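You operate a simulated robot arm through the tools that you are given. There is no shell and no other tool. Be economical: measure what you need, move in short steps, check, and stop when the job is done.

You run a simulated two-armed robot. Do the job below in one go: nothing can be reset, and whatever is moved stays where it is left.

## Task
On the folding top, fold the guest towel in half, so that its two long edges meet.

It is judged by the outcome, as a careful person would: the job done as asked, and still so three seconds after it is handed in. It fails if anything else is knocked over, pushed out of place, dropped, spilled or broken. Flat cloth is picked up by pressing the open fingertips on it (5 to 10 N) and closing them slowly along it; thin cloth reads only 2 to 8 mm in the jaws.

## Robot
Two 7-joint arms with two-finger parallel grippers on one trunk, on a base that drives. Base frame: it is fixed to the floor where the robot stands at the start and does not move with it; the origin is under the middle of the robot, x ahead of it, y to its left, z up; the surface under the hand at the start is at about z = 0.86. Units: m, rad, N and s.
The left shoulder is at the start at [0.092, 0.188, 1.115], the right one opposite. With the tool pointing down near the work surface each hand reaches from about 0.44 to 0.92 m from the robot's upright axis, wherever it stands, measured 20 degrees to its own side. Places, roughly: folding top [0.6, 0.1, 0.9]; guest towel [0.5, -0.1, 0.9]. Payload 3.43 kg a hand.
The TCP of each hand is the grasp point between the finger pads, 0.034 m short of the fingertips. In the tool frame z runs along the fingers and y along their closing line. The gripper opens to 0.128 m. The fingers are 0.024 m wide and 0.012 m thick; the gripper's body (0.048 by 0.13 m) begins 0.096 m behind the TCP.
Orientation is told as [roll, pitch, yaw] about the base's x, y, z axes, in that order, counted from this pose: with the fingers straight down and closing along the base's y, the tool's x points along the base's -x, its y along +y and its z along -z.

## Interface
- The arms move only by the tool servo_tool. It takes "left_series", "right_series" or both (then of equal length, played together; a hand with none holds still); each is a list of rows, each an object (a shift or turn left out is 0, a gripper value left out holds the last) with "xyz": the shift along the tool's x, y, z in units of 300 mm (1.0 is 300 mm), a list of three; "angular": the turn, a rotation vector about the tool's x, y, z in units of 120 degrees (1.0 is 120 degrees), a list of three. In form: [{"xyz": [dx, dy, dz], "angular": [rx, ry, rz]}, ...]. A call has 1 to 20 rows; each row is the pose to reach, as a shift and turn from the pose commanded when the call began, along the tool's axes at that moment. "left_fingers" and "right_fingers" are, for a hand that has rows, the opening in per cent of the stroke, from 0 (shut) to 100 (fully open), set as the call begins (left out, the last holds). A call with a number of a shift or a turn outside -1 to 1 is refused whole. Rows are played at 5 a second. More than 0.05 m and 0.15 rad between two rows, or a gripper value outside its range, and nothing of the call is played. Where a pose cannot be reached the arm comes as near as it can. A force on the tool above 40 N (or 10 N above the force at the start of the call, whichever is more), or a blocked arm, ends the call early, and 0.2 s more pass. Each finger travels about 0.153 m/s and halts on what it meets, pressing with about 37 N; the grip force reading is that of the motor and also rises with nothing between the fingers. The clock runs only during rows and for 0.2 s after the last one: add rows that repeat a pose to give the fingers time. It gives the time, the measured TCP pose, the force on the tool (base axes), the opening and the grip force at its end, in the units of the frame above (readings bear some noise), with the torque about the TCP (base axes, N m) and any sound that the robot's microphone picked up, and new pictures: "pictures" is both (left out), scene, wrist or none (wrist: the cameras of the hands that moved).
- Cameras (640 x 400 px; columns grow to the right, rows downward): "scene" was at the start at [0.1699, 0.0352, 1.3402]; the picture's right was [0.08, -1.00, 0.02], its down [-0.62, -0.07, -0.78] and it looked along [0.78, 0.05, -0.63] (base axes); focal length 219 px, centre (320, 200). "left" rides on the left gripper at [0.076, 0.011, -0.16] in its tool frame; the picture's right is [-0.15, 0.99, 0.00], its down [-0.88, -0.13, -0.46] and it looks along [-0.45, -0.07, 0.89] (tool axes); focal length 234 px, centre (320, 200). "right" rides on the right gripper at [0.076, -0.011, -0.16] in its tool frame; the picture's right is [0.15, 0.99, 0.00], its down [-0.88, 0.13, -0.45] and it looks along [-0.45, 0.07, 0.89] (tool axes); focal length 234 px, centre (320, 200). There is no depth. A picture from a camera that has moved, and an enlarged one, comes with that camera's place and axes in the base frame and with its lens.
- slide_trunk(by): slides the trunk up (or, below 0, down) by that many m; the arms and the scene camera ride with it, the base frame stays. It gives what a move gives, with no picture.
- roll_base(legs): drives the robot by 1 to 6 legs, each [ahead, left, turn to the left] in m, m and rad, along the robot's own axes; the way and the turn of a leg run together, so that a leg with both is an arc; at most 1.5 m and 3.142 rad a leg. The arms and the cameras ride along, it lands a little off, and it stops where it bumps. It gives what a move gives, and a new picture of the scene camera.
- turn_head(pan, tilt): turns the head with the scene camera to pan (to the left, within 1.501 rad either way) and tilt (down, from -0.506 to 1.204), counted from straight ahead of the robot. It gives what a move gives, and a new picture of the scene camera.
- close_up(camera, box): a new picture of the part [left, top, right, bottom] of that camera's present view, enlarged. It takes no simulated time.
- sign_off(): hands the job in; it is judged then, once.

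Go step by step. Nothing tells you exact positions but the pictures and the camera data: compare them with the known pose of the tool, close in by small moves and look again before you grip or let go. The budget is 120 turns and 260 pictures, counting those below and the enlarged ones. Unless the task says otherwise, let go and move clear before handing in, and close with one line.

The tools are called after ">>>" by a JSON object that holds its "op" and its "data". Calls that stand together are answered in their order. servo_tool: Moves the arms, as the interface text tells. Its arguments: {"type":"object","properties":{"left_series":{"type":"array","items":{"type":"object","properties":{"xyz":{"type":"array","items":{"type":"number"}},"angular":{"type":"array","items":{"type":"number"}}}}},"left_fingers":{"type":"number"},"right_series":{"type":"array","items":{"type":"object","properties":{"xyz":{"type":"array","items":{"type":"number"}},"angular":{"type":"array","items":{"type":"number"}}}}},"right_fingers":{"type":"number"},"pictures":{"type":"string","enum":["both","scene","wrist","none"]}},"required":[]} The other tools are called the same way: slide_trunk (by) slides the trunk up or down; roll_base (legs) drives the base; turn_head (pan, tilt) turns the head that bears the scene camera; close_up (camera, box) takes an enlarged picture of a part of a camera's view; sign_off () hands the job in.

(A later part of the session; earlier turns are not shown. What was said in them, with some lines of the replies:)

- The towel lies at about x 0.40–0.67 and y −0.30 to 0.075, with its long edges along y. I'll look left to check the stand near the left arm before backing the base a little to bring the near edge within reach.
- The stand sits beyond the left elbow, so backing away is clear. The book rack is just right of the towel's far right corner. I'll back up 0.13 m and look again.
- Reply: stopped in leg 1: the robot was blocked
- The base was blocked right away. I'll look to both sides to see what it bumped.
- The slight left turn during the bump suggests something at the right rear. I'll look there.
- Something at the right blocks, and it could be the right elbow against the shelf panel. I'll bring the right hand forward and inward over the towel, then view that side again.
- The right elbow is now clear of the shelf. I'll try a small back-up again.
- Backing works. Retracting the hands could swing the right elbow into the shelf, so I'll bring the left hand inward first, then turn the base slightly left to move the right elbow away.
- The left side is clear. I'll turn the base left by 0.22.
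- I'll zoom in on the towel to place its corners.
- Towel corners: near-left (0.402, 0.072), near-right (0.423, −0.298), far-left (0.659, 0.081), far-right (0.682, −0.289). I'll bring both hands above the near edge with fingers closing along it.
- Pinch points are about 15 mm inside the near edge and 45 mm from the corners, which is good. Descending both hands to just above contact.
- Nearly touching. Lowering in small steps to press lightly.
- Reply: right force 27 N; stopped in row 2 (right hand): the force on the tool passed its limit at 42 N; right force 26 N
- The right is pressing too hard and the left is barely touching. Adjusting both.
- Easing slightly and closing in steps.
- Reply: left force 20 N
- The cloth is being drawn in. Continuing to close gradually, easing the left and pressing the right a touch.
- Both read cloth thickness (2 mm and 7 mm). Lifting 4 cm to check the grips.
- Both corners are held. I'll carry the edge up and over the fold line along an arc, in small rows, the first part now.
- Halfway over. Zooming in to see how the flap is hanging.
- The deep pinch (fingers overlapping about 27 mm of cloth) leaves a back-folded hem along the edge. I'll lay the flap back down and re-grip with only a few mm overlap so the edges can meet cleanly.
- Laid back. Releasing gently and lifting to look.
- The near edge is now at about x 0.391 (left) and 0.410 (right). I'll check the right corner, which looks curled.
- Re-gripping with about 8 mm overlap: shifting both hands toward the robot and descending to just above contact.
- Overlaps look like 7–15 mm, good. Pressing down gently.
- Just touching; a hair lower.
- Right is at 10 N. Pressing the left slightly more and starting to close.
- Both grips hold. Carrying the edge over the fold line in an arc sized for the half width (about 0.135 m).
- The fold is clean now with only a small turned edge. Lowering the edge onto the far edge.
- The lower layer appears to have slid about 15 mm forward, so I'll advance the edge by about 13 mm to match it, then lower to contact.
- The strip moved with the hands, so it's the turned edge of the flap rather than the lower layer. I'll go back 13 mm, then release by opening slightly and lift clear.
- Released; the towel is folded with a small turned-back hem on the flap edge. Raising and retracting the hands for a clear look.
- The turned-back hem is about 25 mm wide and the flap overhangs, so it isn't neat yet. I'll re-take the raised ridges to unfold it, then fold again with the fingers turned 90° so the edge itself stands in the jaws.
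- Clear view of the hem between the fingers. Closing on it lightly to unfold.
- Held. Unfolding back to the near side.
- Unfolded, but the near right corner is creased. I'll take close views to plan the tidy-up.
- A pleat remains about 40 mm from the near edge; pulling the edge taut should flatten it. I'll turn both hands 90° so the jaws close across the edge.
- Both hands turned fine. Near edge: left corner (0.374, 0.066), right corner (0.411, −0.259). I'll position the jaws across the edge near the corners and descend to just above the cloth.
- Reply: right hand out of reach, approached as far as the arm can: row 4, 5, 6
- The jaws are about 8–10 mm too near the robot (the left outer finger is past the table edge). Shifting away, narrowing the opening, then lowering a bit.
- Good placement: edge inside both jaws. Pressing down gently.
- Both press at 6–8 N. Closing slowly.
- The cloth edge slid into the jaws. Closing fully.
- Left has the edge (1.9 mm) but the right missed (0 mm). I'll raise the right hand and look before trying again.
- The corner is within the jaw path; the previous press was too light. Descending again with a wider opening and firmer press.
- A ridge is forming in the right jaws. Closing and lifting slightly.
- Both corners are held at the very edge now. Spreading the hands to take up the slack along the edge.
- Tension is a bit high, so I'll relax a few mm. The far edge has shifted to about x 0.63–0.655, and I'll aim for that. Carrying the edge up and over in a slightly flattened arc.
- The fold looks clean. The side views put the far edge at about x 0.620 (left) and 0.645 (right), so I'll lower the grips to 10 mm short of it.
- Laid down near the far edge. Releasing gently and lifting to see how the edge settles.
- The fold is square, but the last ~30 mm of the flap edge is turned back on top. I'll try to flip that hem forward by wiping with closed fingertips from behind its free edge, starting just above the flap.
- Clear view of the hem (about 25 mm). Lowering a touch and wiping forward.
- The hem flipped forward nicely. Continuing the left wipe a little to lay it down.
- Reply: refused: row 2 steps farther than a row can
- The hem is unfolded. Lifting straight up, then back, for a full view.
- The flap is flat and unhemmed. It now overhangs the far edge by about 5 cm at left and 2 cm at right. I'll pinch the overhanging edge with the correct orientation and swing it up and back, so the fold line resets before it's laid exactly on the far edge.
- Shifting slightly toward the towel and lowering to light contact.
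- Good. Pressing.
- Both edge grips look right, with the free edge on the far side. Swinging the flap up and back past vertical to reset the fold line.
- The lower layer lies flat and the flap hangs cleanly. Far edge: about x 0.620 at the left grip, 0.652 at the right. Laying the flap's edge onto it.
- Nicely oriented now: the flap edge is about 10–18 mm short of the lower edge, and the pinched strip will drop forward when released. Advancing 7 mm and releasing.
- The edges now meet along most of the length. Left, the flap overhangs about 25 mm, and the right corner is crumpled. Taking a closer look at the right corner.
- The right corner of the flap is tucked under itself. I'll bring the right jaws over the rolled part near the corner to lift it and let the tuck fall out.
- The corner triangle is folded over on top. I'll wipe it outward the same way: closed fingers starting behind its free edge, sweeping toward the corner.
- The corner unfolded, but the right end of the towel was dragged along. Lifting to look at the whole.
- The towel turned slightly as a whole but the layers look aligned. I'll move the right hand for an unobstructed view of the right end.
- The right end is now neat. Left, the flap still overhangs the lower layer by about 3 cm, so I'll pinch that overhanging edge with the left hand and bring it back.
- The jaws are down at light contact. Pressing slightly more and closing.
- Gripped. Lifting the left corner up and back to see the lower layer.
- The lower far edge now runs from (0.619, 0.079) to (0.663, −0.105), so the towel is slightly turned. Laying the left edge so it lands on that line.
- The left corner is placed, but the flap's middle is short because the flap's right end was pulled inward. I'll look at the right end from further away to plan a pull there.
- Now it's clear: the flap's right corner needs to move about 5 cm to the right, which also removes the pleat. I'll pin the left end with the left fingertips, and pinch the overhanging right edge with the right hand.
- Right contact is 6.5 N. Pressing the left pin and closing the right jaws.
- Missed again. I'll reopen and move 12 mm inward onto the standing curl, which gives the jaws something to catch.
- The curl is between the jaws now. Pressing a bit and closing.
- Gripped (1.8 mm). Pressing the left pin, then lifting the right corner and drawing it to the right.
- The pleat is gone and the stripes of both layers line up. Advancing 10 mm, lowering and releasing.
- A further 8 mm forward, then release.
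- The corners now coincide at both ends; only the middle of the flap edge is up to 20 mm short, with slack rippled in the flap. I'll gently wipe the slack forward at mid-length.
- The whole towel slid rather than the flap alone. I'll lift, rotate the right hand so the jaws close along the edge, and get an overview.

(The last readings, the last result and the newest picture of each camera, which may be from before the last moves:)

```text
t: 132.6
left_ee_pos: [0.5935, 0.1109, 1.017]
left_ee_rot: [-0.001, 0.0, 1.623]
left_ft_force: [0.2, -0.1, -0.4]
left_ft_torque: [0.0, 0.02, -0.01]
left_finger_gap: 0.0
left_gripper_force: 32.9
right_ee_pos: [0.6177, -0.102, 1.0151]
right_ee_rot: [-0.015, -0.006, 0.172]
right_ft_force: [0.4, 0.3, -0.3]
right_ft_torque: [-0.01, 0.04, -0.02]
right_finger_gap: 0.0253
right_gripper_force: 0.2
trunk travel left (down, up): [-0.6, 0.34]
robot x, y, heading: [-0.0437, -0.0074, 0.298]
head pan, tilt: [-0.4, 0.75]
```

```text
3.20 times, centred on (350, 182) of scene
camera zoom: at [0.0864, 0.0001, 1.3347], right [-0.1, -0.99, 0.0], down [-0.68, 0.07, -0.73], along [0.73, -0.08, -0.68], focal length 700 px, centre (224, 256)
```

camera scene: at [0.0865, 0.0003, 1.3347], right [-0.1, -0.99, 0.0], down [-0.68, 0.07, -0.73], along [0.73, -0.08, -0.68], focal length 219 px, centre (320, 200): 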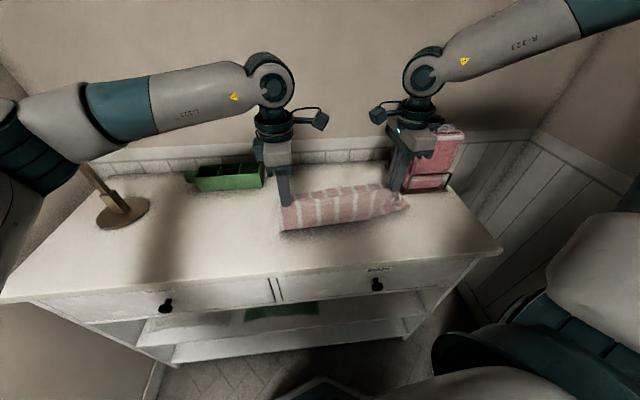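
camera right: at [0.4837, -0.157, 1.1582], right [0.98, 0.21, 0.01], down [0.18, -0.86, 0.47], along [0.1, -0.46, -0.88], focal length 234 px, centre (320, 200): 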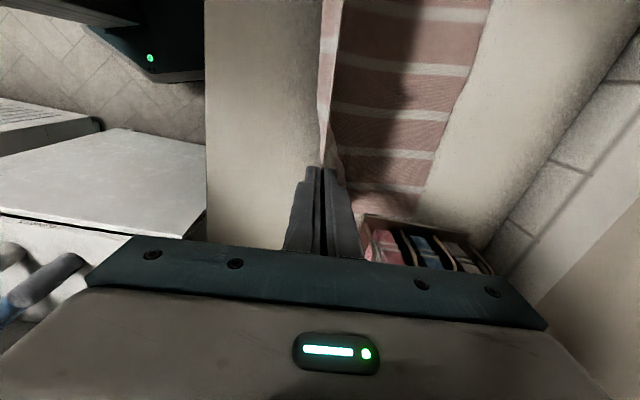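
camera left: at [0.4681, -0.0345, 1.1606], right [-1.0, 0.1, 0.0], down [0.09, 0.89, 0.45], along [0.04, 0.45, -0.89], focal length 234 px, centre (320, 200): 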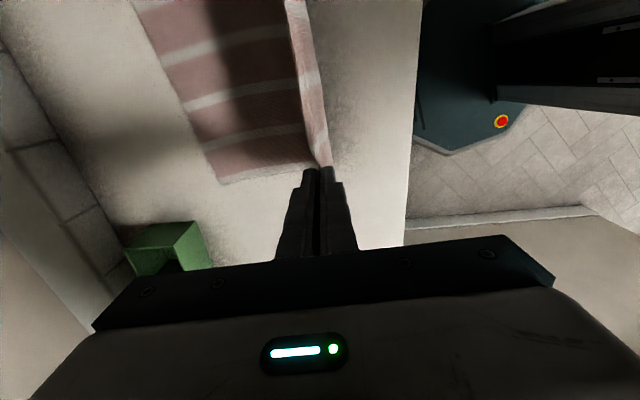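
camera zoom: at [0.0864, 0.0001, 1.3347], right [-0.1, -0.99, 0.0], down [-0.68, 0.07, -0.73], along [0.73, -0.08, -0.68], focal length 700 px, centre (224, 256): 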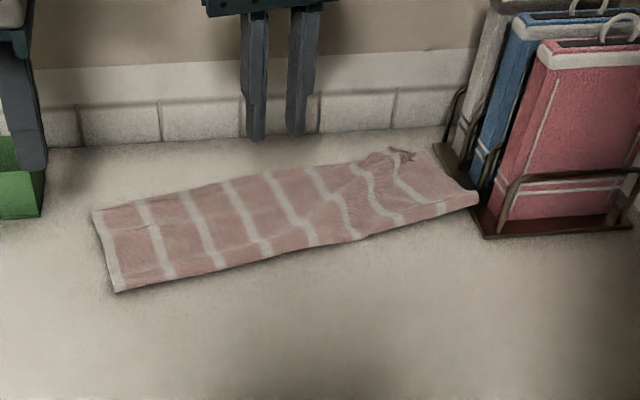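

The towel lies neatly, with the middle of the flap edge about 1.5 cm short near (0.705, −0.10). I'll lightly pinch just the flap there and draw it forward.

>>> {"op": "servo_tool", "data": {"right_series": [{"xyz": [-0.12, -0.02, 0.05]}, {"xyz": [-0.254, -0.037, 0.1]}, {"xyz": [-0.254, -0.037, 0.22]}, {"xyz": [-0.254, -0.037, 0.32]}, {"xyz": [-0.254, -0.037, 0.37]}, {"xyz": [-0.254, -0.037, 0.37]}], "pictures": "none"}}

>>> {"op": "close_up", "data": {"camera": "right", "box": [200, 80, 440, 230]}}

```text
t: 134.0
left_ee_pos: [0.5925, 0.111, 1.0162]
left_ee_rot: [0.001, 0.001, 1.623]
left_ft_force: [-0.6, -0.3, -1.3]
left_ft_torque: [0.0, 0.02, 0.04]
left_finger_gap: 0.0
left_gripper_force: 32.5
right_ee_pos: [0.6986, -0.1004, 0.9053]
right_ee_rot: [-0.015, -0.007, 0.171]
right_ft_force: [-0.6, -0.6, 0.7]
right_ft_torque: [-0.02, -0.02, 0.02]
right_finger_gap: 0.0257
right_gripper_force: 0.0
trunk travel left (down, up): [-0.6, 0.34]
robot x, y, heading: [-0.0405, -0.004, 0.302]
head pan, tilt: [-0.4, 0.75]
```

```text
2.67 times, centred on (320, 155) of right
camera zoom: at [0.6241, -0.1223, 1.0636], right [-0.31, 0.95, -0.01], down [0.84, 0.28, 0.46], along [0.44, 0.13, -0.89], focal length 624 px, centre (320, 320)
```

zoom: 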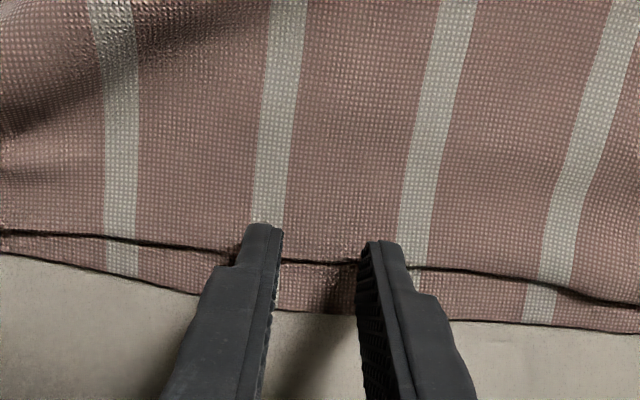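

>>> {"op": "servo_tool", "data": {"right_series": [{"xyz": [0.027, 0, 0]}, {"xyz": [0.027, 0, 0.015]}, {"xyz": [0.027, 0, 0.024]}, {"xyz": [0.027, 0, 0.024]}], "pictures": "none"}}

```text
t: 135.0
left_ee_pos: [0.5935, 0.1109, 1.0175]
left_ee_rot: [0.001, -0.001, 1.623]
left_ft_force: [0.5, -0.1, -0.4]
left_ft_torque: [0.01, -0.01, 0.01]
left_finger_gap: 0.0
left_gripper_force: 32.6
right_ee_pos: [0.6897, -0.1023, 0.8988]
right_ee_rot: [-0.013, -0.009, 0.171]
right_ft_force: [0.2, -0.5, -0.1]
right_ft_torque: [-0.02, -0.03, 0.02]
right_finger_gap: 0.0256
right_gripper_force: 0.0
trunk travel left (down, up): [-0.6, 0.34]
robot x, y, heading: [-0.0449, -0.007, 0.295]
head pan, tilt: [-0.4, 0.75]
```

>>> {"op": "servo_tool", "data": {"right_series": [{"xyz": [0, 0, 0.004]}, {"xyz": [0, 0, 0.006]}], "pictures": "none"}}

```text
t: 135.6
left_ee_pos: [0.5938, 0.1105, 1.0159]
left_ee_rot: [0.0, -0.002, 1.624]
left_ft_force: [0.6, 0.6, -0.2]
left_ft_torque: [0.01, -0.02, 0.0]
left_finger_gap: 0.0002
left_gripper_force: 32.7
right_ee_pos: [0.6888, -0.1023, 0.896]
right_ee_rot: [-0.013, -0.006, 0.171]
right_ft_force: [0.2, -0.3, 0.1]
right_ft_torque: [0.01, 0.0, -0.01]
right_finger_gap: 0.0256
right_gripper_force: 0.0
trunk travel left (down, up): [-0.6, 0.34]
robot x, y, heading: [-0.0474, -0.0037, 0.294]
head pan, tilt: [-0.4, 0.75]
```

>>> {"op": "servo_tool", "data": {"right_series": [{"xyz": [0, 0, 0.003]}, {"xyz": [0, 0, 0.006]}], "pictures": "none"}}

```text
t: 136.2
left_ee_pos: [0.5924, 0.1105, 1.0172]
left_ee_rot: [0.0, 0.0, 1.621]
left_ft_force: [-1.0, 0.9, 0.4]
left_ft_torque: [0.01, -0.01, 0.01]
left_finger_gap: 0.0
left_gripper_force: 32.7
right_ee_pos: [0.6881, -0.1032, 0.8955]
right_ee_rot: [-0.015, -0.009, 0.167]
right_ft_force: [1.7, -0.9, 7.5]
right_ft_torque: [0.06, -0.09, 0.0]
right_finger_gap: 0.025
right_gripper_force: 0.0
trunk travel left (down, up): [-0.6, 0.34]
robot x, y, heading: [-0.0463, -0.003, 0.289]
head pan, tilt: [-0.4, 0.75]
```

Contact at 7.5 N. Closing gradually.

>>> {"op": "servo_tool", "data": {"right_series": [{"xyz": [0, 0, -0.001]}], "right_fingers": 14, "pictures": "none"}}

>>> {"op": "servo_tool", "data": {"right_series": [{"xyz": [0, 0, -0.001]}], "right_fingers": 8, "pictures": "none"}}

>>> {"op": "servo_tool", "data": {"right_series": [{"xyz": [0, 0, 0]}, {"xyz": [0, 0, 0]}], "right_fingers": 0, "pictures": "none"}}

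>>> {"op": "servo_tool", "data": {"right_series": [{"xyz": [0, 0, -0.02]}, {"xyz": [0, 0, -0.04]}], "pictures": "none"}}

>>> {"op": "close_up", "data": {"camera": "right", "box": [200, 80, 440, 230]}}

```text
t: 136.6
left_ee_pos: [0.5928, 0.1102, 1.0179]
left_ee_rot: [-0.001, 0.0, 1.624]
left_ft_force: [0.2, -0.3, 0.2]
left_ft_torque: [-0.02, -0.01, -0.01]
left_finger_gap: 0.0
left_gripper_force: 32.9
right_ee_pos: [0.6878, -0.1024, 0.8955]
right_ee_rot: [-0.014, -0.006, 0.171]
right_ft_force: [1.1, -0.3, 9.6]
right_ft_torque: [0.08, 0.02, -0.02]
right_finger_gap: 0.0167
right_gripper_force: 0.1
trunk travel left (down, up): [-0.6, 0.34]
robot x, y, heading: [-0.0451, -0.0043, 0.292]
head pan, tilt: [-0.4, 0.75]
```

```text
t: 137.0
left_ee_pos: [0.5931, 0.1116, 1.0176]
left_ee_rot: [0.0, -0.001, 1.622]
left_ft_force: [0.5, 0.7, -0.7]
left_ft_torque: [0.01, 0.0, 0.0]
left_finger_gap: 0.0
left_gripper_force: 33.0
right_ee_pos: [0.6873, -0.1022, 0.8961]
right_ee_rot: [-0.014, -0.007, 0.171]
right_ft_force: [0.7, -0.1, 9.5]
right_ft_torque: [0.06, 0.0, -0.03]
right_finger_gap: 0.0095
right_gripper_force: 0.1
trunk travel left (down, up): [-0.6, 0.34]
robot x, y, heading: [-0.045, -0.0052, 0.296]
head pan, tilt: [-0.4, 0.75]
```

```text
t: 137.6
left_ee_pos: [0.5919, 0.1115, 1.0175]
left_ee_rot: [0.0, -0.001, 1.624]
left_ft_force: [-0.3, -0.3, 0.5]
left_ft_torque: [-0.01, 0.06, -0.02]
left_finger_gap: 0.0
left_gripper_force: 32.6
right_ee_pos: [0.6881, -0.1017, 0.8955]
right_ee_rot: [-0.015, -0.007, 0.169]
right_ft_force: [-0.3, 0.9, 9.2]
right_ft_torque: [0.05, -0.02, -0.01]
right_finger_gap: 0.0013
right_gripper_force: 36.5
trunk travel left (down, up): [-0.6, 0.34]
robot x, y, heading: [-0.0488, -0.0032, 0.297]
head pan, tilt: [-0.4, 0.75]
```

```text
t: 138.2
left_ee_pos: [0.5941, 0.1109, 1.0171]
left_ee_rot: [-0.001, 0.0, 1.621]
left_ft_force: [0.5, -0.2, -0.2]
left_ft_torque: [0.01, -0.07, 0.02]
left_finger_gap: 0.0001
left_gripper_force: 33.3
right_ee_pos: [0.6872, -0.103, 0.9075]
right_ee_rot: [-0.013, -0.005, 0.172]
right_ft_force: [0.2, -0.4, -0.4]
right_ft_torque: [-0.04, 0.0, 0.01]
right_finger_gap: 0.0015
right_gripper_force: 36.6
trunk travel left (down, up): [-0.6, 0.34]
robot x, y, heading: [-0.0468, -0.0051, 0.299]
head pan, tilt: [-0.4, 0.75]
```

```text
2.67 times, centred on (320, 155) of right
camera zoom: at [0.6136, -0.1244, 1.0651], right [-0.31, 0.95, -0.02], down [0.84, 0.28, 0.46], along [0.44, 0.13, -0.89], focal length 624 px, centre (320, 320)
```

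zoom: 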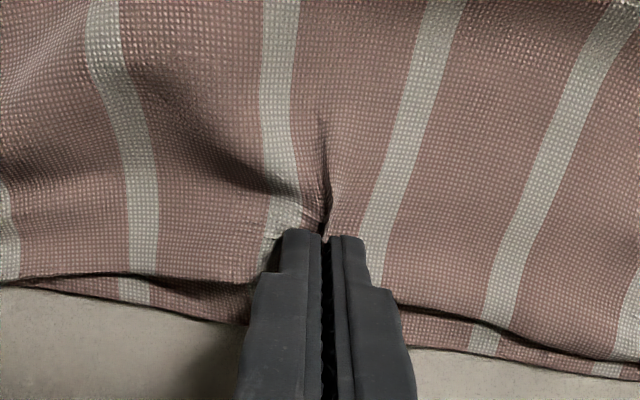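

Only the flap is pinched. Drawing it forward about 18 mm and checking.

>>> {"op": "servo_tool", "data": {"right_series": [{"xyz": [-0.02, 0, 0]}, {"xyz": [-0.04, 0, 0]}, {"xyz": [-0.06, 0, 0]}, {"xyz": [-0.062, 0, 0.025]}], "pictures": "none"}}

>>> {"op": "close_up", "data": {"camera": "right", "box": [120, 40, 520, 290]}}

```text
t: 139.2
left_ee_pos: [0.5934, 0.1113, 1.0171]
left_ee_rot: [0.001, -0.001, 1.623]
left_ft_force: [-1.5, 0.3, 0.6]
left_ft_torque: [0.03, -0.02, 0.03]
left_finger_gap: 0.0
left_gripper_force: 32.8
right_ee_pos: [0.7049, -0.0985, 0.8993]
right_ee_rot: [-0.013, -0.005, 0.172]
right_ft_force: [0.9, 0.7, -0.3]
right_ft_torque: [0.02, -0.02, -0.01]
right_finger_gap: 0.002
right_gripper_force: 35.9
trunk travel left (down, up): [-0.6, 0.34]
robot x, y, heading: [-0.0452, -0.0058, 0.298]
head pan, tilt: [-0.4, 0.75]
```

```text
1.60 times, centred on (320, 165) of right
camera zoom: at [0.6317, -0.1206, 1.0583], right [-0.31, 0.95, -0.01], down [0.84, 0.28, 0.46], along [0.44, 0.13, -0.89], focal length 375 px, centre (320, 256)
```

zoom: 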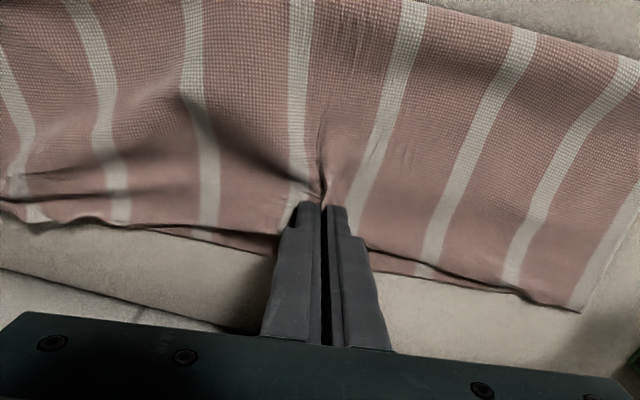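

Much closer (about 8 mm left). A little more, then release and retreat.

>>> {"op": "servo_tool", "data": {"right_series": [{"xyz": [-0.015, 0, -0.005]}, {"xyz": [-0.028, 0, 0]}, {"xyz": [-0.028, 0, 0]}], "pictures": "none"}}

>>> {"op": "servo_tool", "data": {"right_series": [{"xyz": [0, 0, 0]}, {"xyz": [0, 0, 0]}, {"xyz": [0, 0, -0.04]}, {"xyz": [0, 0, -0.12]}, {"xyz": [0.03, 0, -0.25]}, {"xyz": [0.1, 0, -0.36]}, {"xyz": [0.2, 0, -0.46]}], "right_fingers": 12, "pictures": "none"}}

>>> {"op": "close_up", "data": {"camera": "right", "box": [120, 20, 520, 270]}}

>>> {"op": "close_up", "data": {"camera": "scene", "box": [260, 140, 430, 246]}}

```text
t: 140.0
left_ee_pos: [0.5937, 0.1104, 1.0163]
left_ee_rot: [-0.001, 0.001, 1.623]
left_ft_force: [0.0, 0.6, 0.8]
left_ft_torque: [0.0, -0.01, -0.02]
left_finger_gap: 0.0001
left_gripper_force: 32.7
right_ee_pos: [0.7151, -0.098, 0.8998]
right_ee_rot: [-0.012, -0.005, 0.172]
right_ft_force: [-0.6, 0.0, 1.0]
right_ft_torque: [-0.01, 0.01, -0.02]
right_finger_gap: 0.0017
right_gripper_force: 36.6
trunk travel left (down, up): [-0.6, 0.34]
robot x, y, heading: [-0.0478, -0.0066, 0.299]
head pan, tilt: [-0.4, 0.75]
```

```text
t: 141.6
left_ee_pos: [0.5911, 0.1102, 1.0176]
left_ee_rot: [-0.002, 0.001, 1.622]
left_ft_force: [-0.2, 0.0, -0.8]
left_ft_torque: [0.0, -0.01, 0.02]
left_finger_gap: 0.0
left_gripper_force: 33.1
right_ee_pos: [0.6498, -0.1071, 1.0391]
right_ee_rot: [-0.013, -0.008, 0.171]
right_ft_force: [-0.4, 0.1, 0.0]
right_ft_torque: [-0.03, 0.02, 0.02]
right_finger_gap: 0.0155
right_gripper_force: 0.1
trunk travel left (down, up): [-0.6, 0.34]
robot x, y, heading: [-0.045, -0.0075, 0.295]
head pan, tilt: [-0.4, 0.75]
```

```text
1.60 times, centred on (320, 145) of right
camera zoom: at [0.5763, -0.1283, 1.1974], right [-0.31, 0.95, -0.01], down [0.84, 0.28, 0.46], along [0.44, 0.13, -0.89], focal length 375 px, centre (320, 288)
```

zoom: 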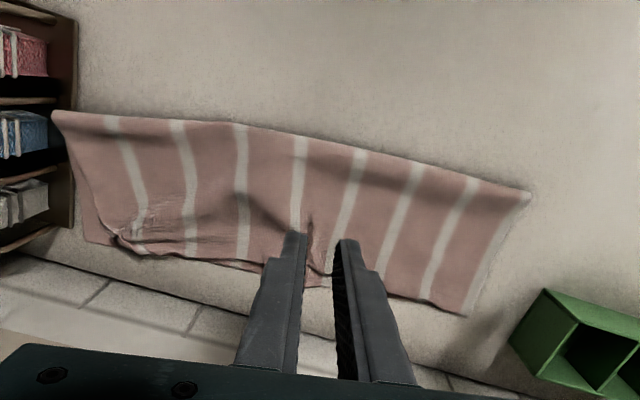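

```text
3.76 times, centred on (345, 193) of scene
camera zoom: at [0.0842, -0.0001, 1.3349], right [-0.1, -0.99, 0.0], down [-0.68, 0.07, -0.73], along [0.73, -0.08, -0.68], focal length 823 px, centre (226, 226)
```

zoom: 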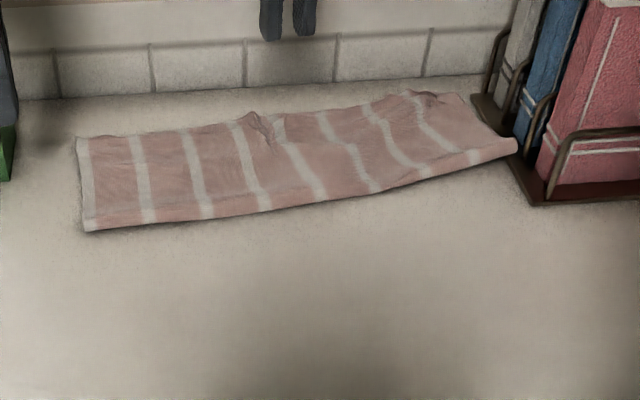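

The edges now meet nearly everywhere. Checking the right end and middle closely.

>>> {"op": "servo_tool", "data": {"right_series": [{"xyz": [0.1, -0.1, -0.1]}, {"xyz": [0.2, -0.15, -0.15]}, {"xyz": [0.28, -0.2, -0.2]}], "pictures": "none"}}

>>> {"op": "close_up", "data": {"camera": "right", "box": [160, 100, 480, 300]}}

>>> {"op": "close_up", "data": {"camera": "scene", "box": [340, 150, 430, 206]}}

>>> {"op": "close_up", "data": {"camera": "scene", "box": [270, 155, 360, 211]}}

```text
refused: row 1 steps farther than a row can; nothing moved
```

```text
2.00 times, centred on (320, 200) of right
camera zoom: at [0.5763, -0.1283, 1.1974], right [-0.31, 0.95, -0.01], down [0.84, 0.28, 0.46], along [0.44, 0.13, -0.89], focal length 468 px, centre (320, 200)
```

zoom: 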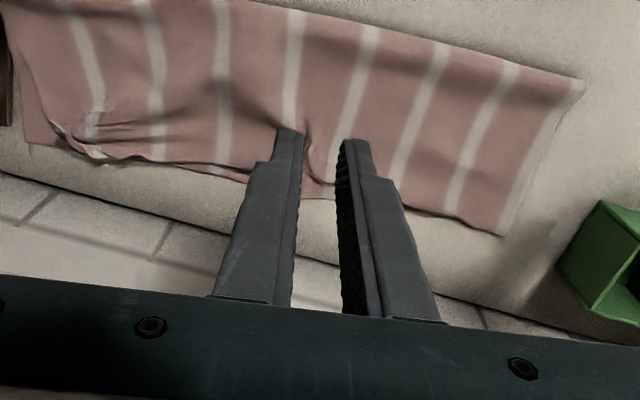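

```text
7.11 times, centred on (385, 178) of scene
camera zoom: at [0.0842, -0.0001, 1.3349], right [-0.1, -0.99, 0.0], down [-0.68, 0.07, -0.73], along [0.73, -0.08, -0.68], focal length 1555 px, centre (-142, 356)
```

zoom: 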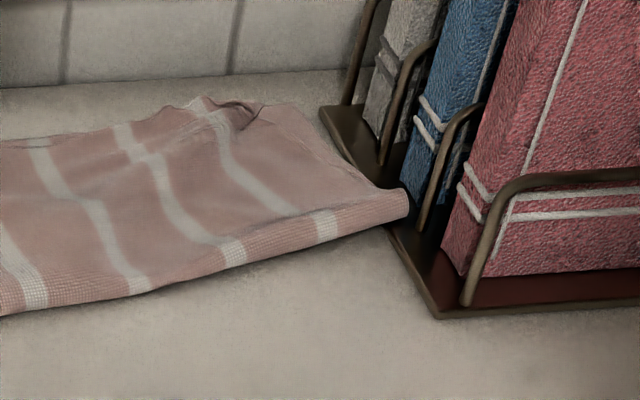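

```text
7.11 times, centred on (315, 183) of scene
camera zoom: at [0.0842, -0.0001, 1.3349], right [-0.1, -0.99, 0.0], down [-0.68, 0.07, -0.73], along [0.73, -0.08, -0.68], focal length 1555 px, centre (356, 321)
```

zoom: 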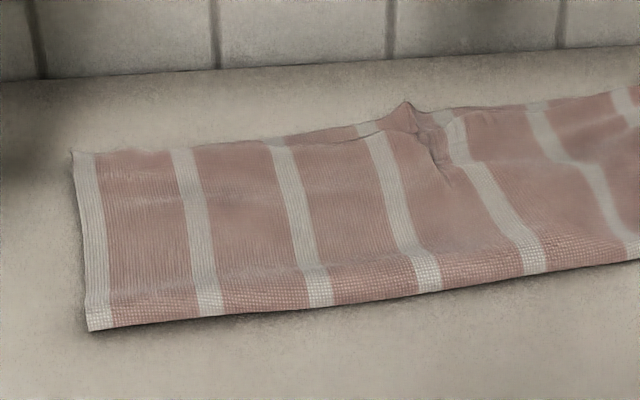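

The long edges now lie together to within about 1–2 cm, and the corners coincide on the left. The flap sits a little short at the right corner, with small ripples there and mid-length, but reaching in closer would risk the rack and wall. The rack and green box are where they started. The hands are open or empty and clear, so I'm handing it in.

>>> {"op": "servo_tool", "data": {"left_series": [{"xyz": [0, 0, -0.1]}, {"xyz": [0, 0.05, -0.2]}], "right_series": [{"xyz": [0.05, 0, -0.1]}, {"xyz": [0.1, 0, -0.2]}], "pictures": "scene"}}

>>> {"op": "sign_off", "data": {}}

```text
t: 142.2
left_ee_pos: [0.5778, 0.1107, 1.0798]
left_ee_rot: [-0.001, 0.0, 1.624]
left_ft_force: [-0.7, 0.0, -0.2]
left_ft_torque: [0.01, -0.02, -0.02]
left_finger_gap: 0.0
left_gripper_force: 32.7
right_ee_pos: [0.6197, -0.1104, 1.0998]
right_ee_rot: [-0.015, -0.011, 0.171]
right_ft_force: [-0.8, 0.4, 0.0]
right_ft_torque: [-0.03, -0.02, -0.04]
right_finger_gap: 0.0156
right_gripper_force: 0.0
trunk travel left (down, up): [-0.6, 0.34]
robot x, y, heading: [-0.043, -0.0023, 0.294]
head pan, tilt: [-0.4, 0.75]
camera scene: at [0.0837, 0.0003, 1.3349], right [-0.1, -0.99, 0.0], down [-0.68, 0.07, -0.73], along [0.73, -0.08, -0.68], focal length 219 px, centre (320, 200)
```

scene: 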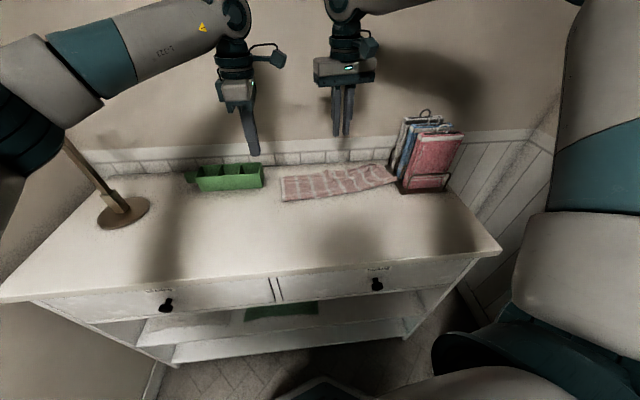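

```text
The job is handed in.
```

The guest towel is folded in half with its long edges together to within about 1–2 cm; a few ripples remain, the right corner of the top layer sits slightly short, and the towel's right end rests on the edge of the book rack, which has not moved.
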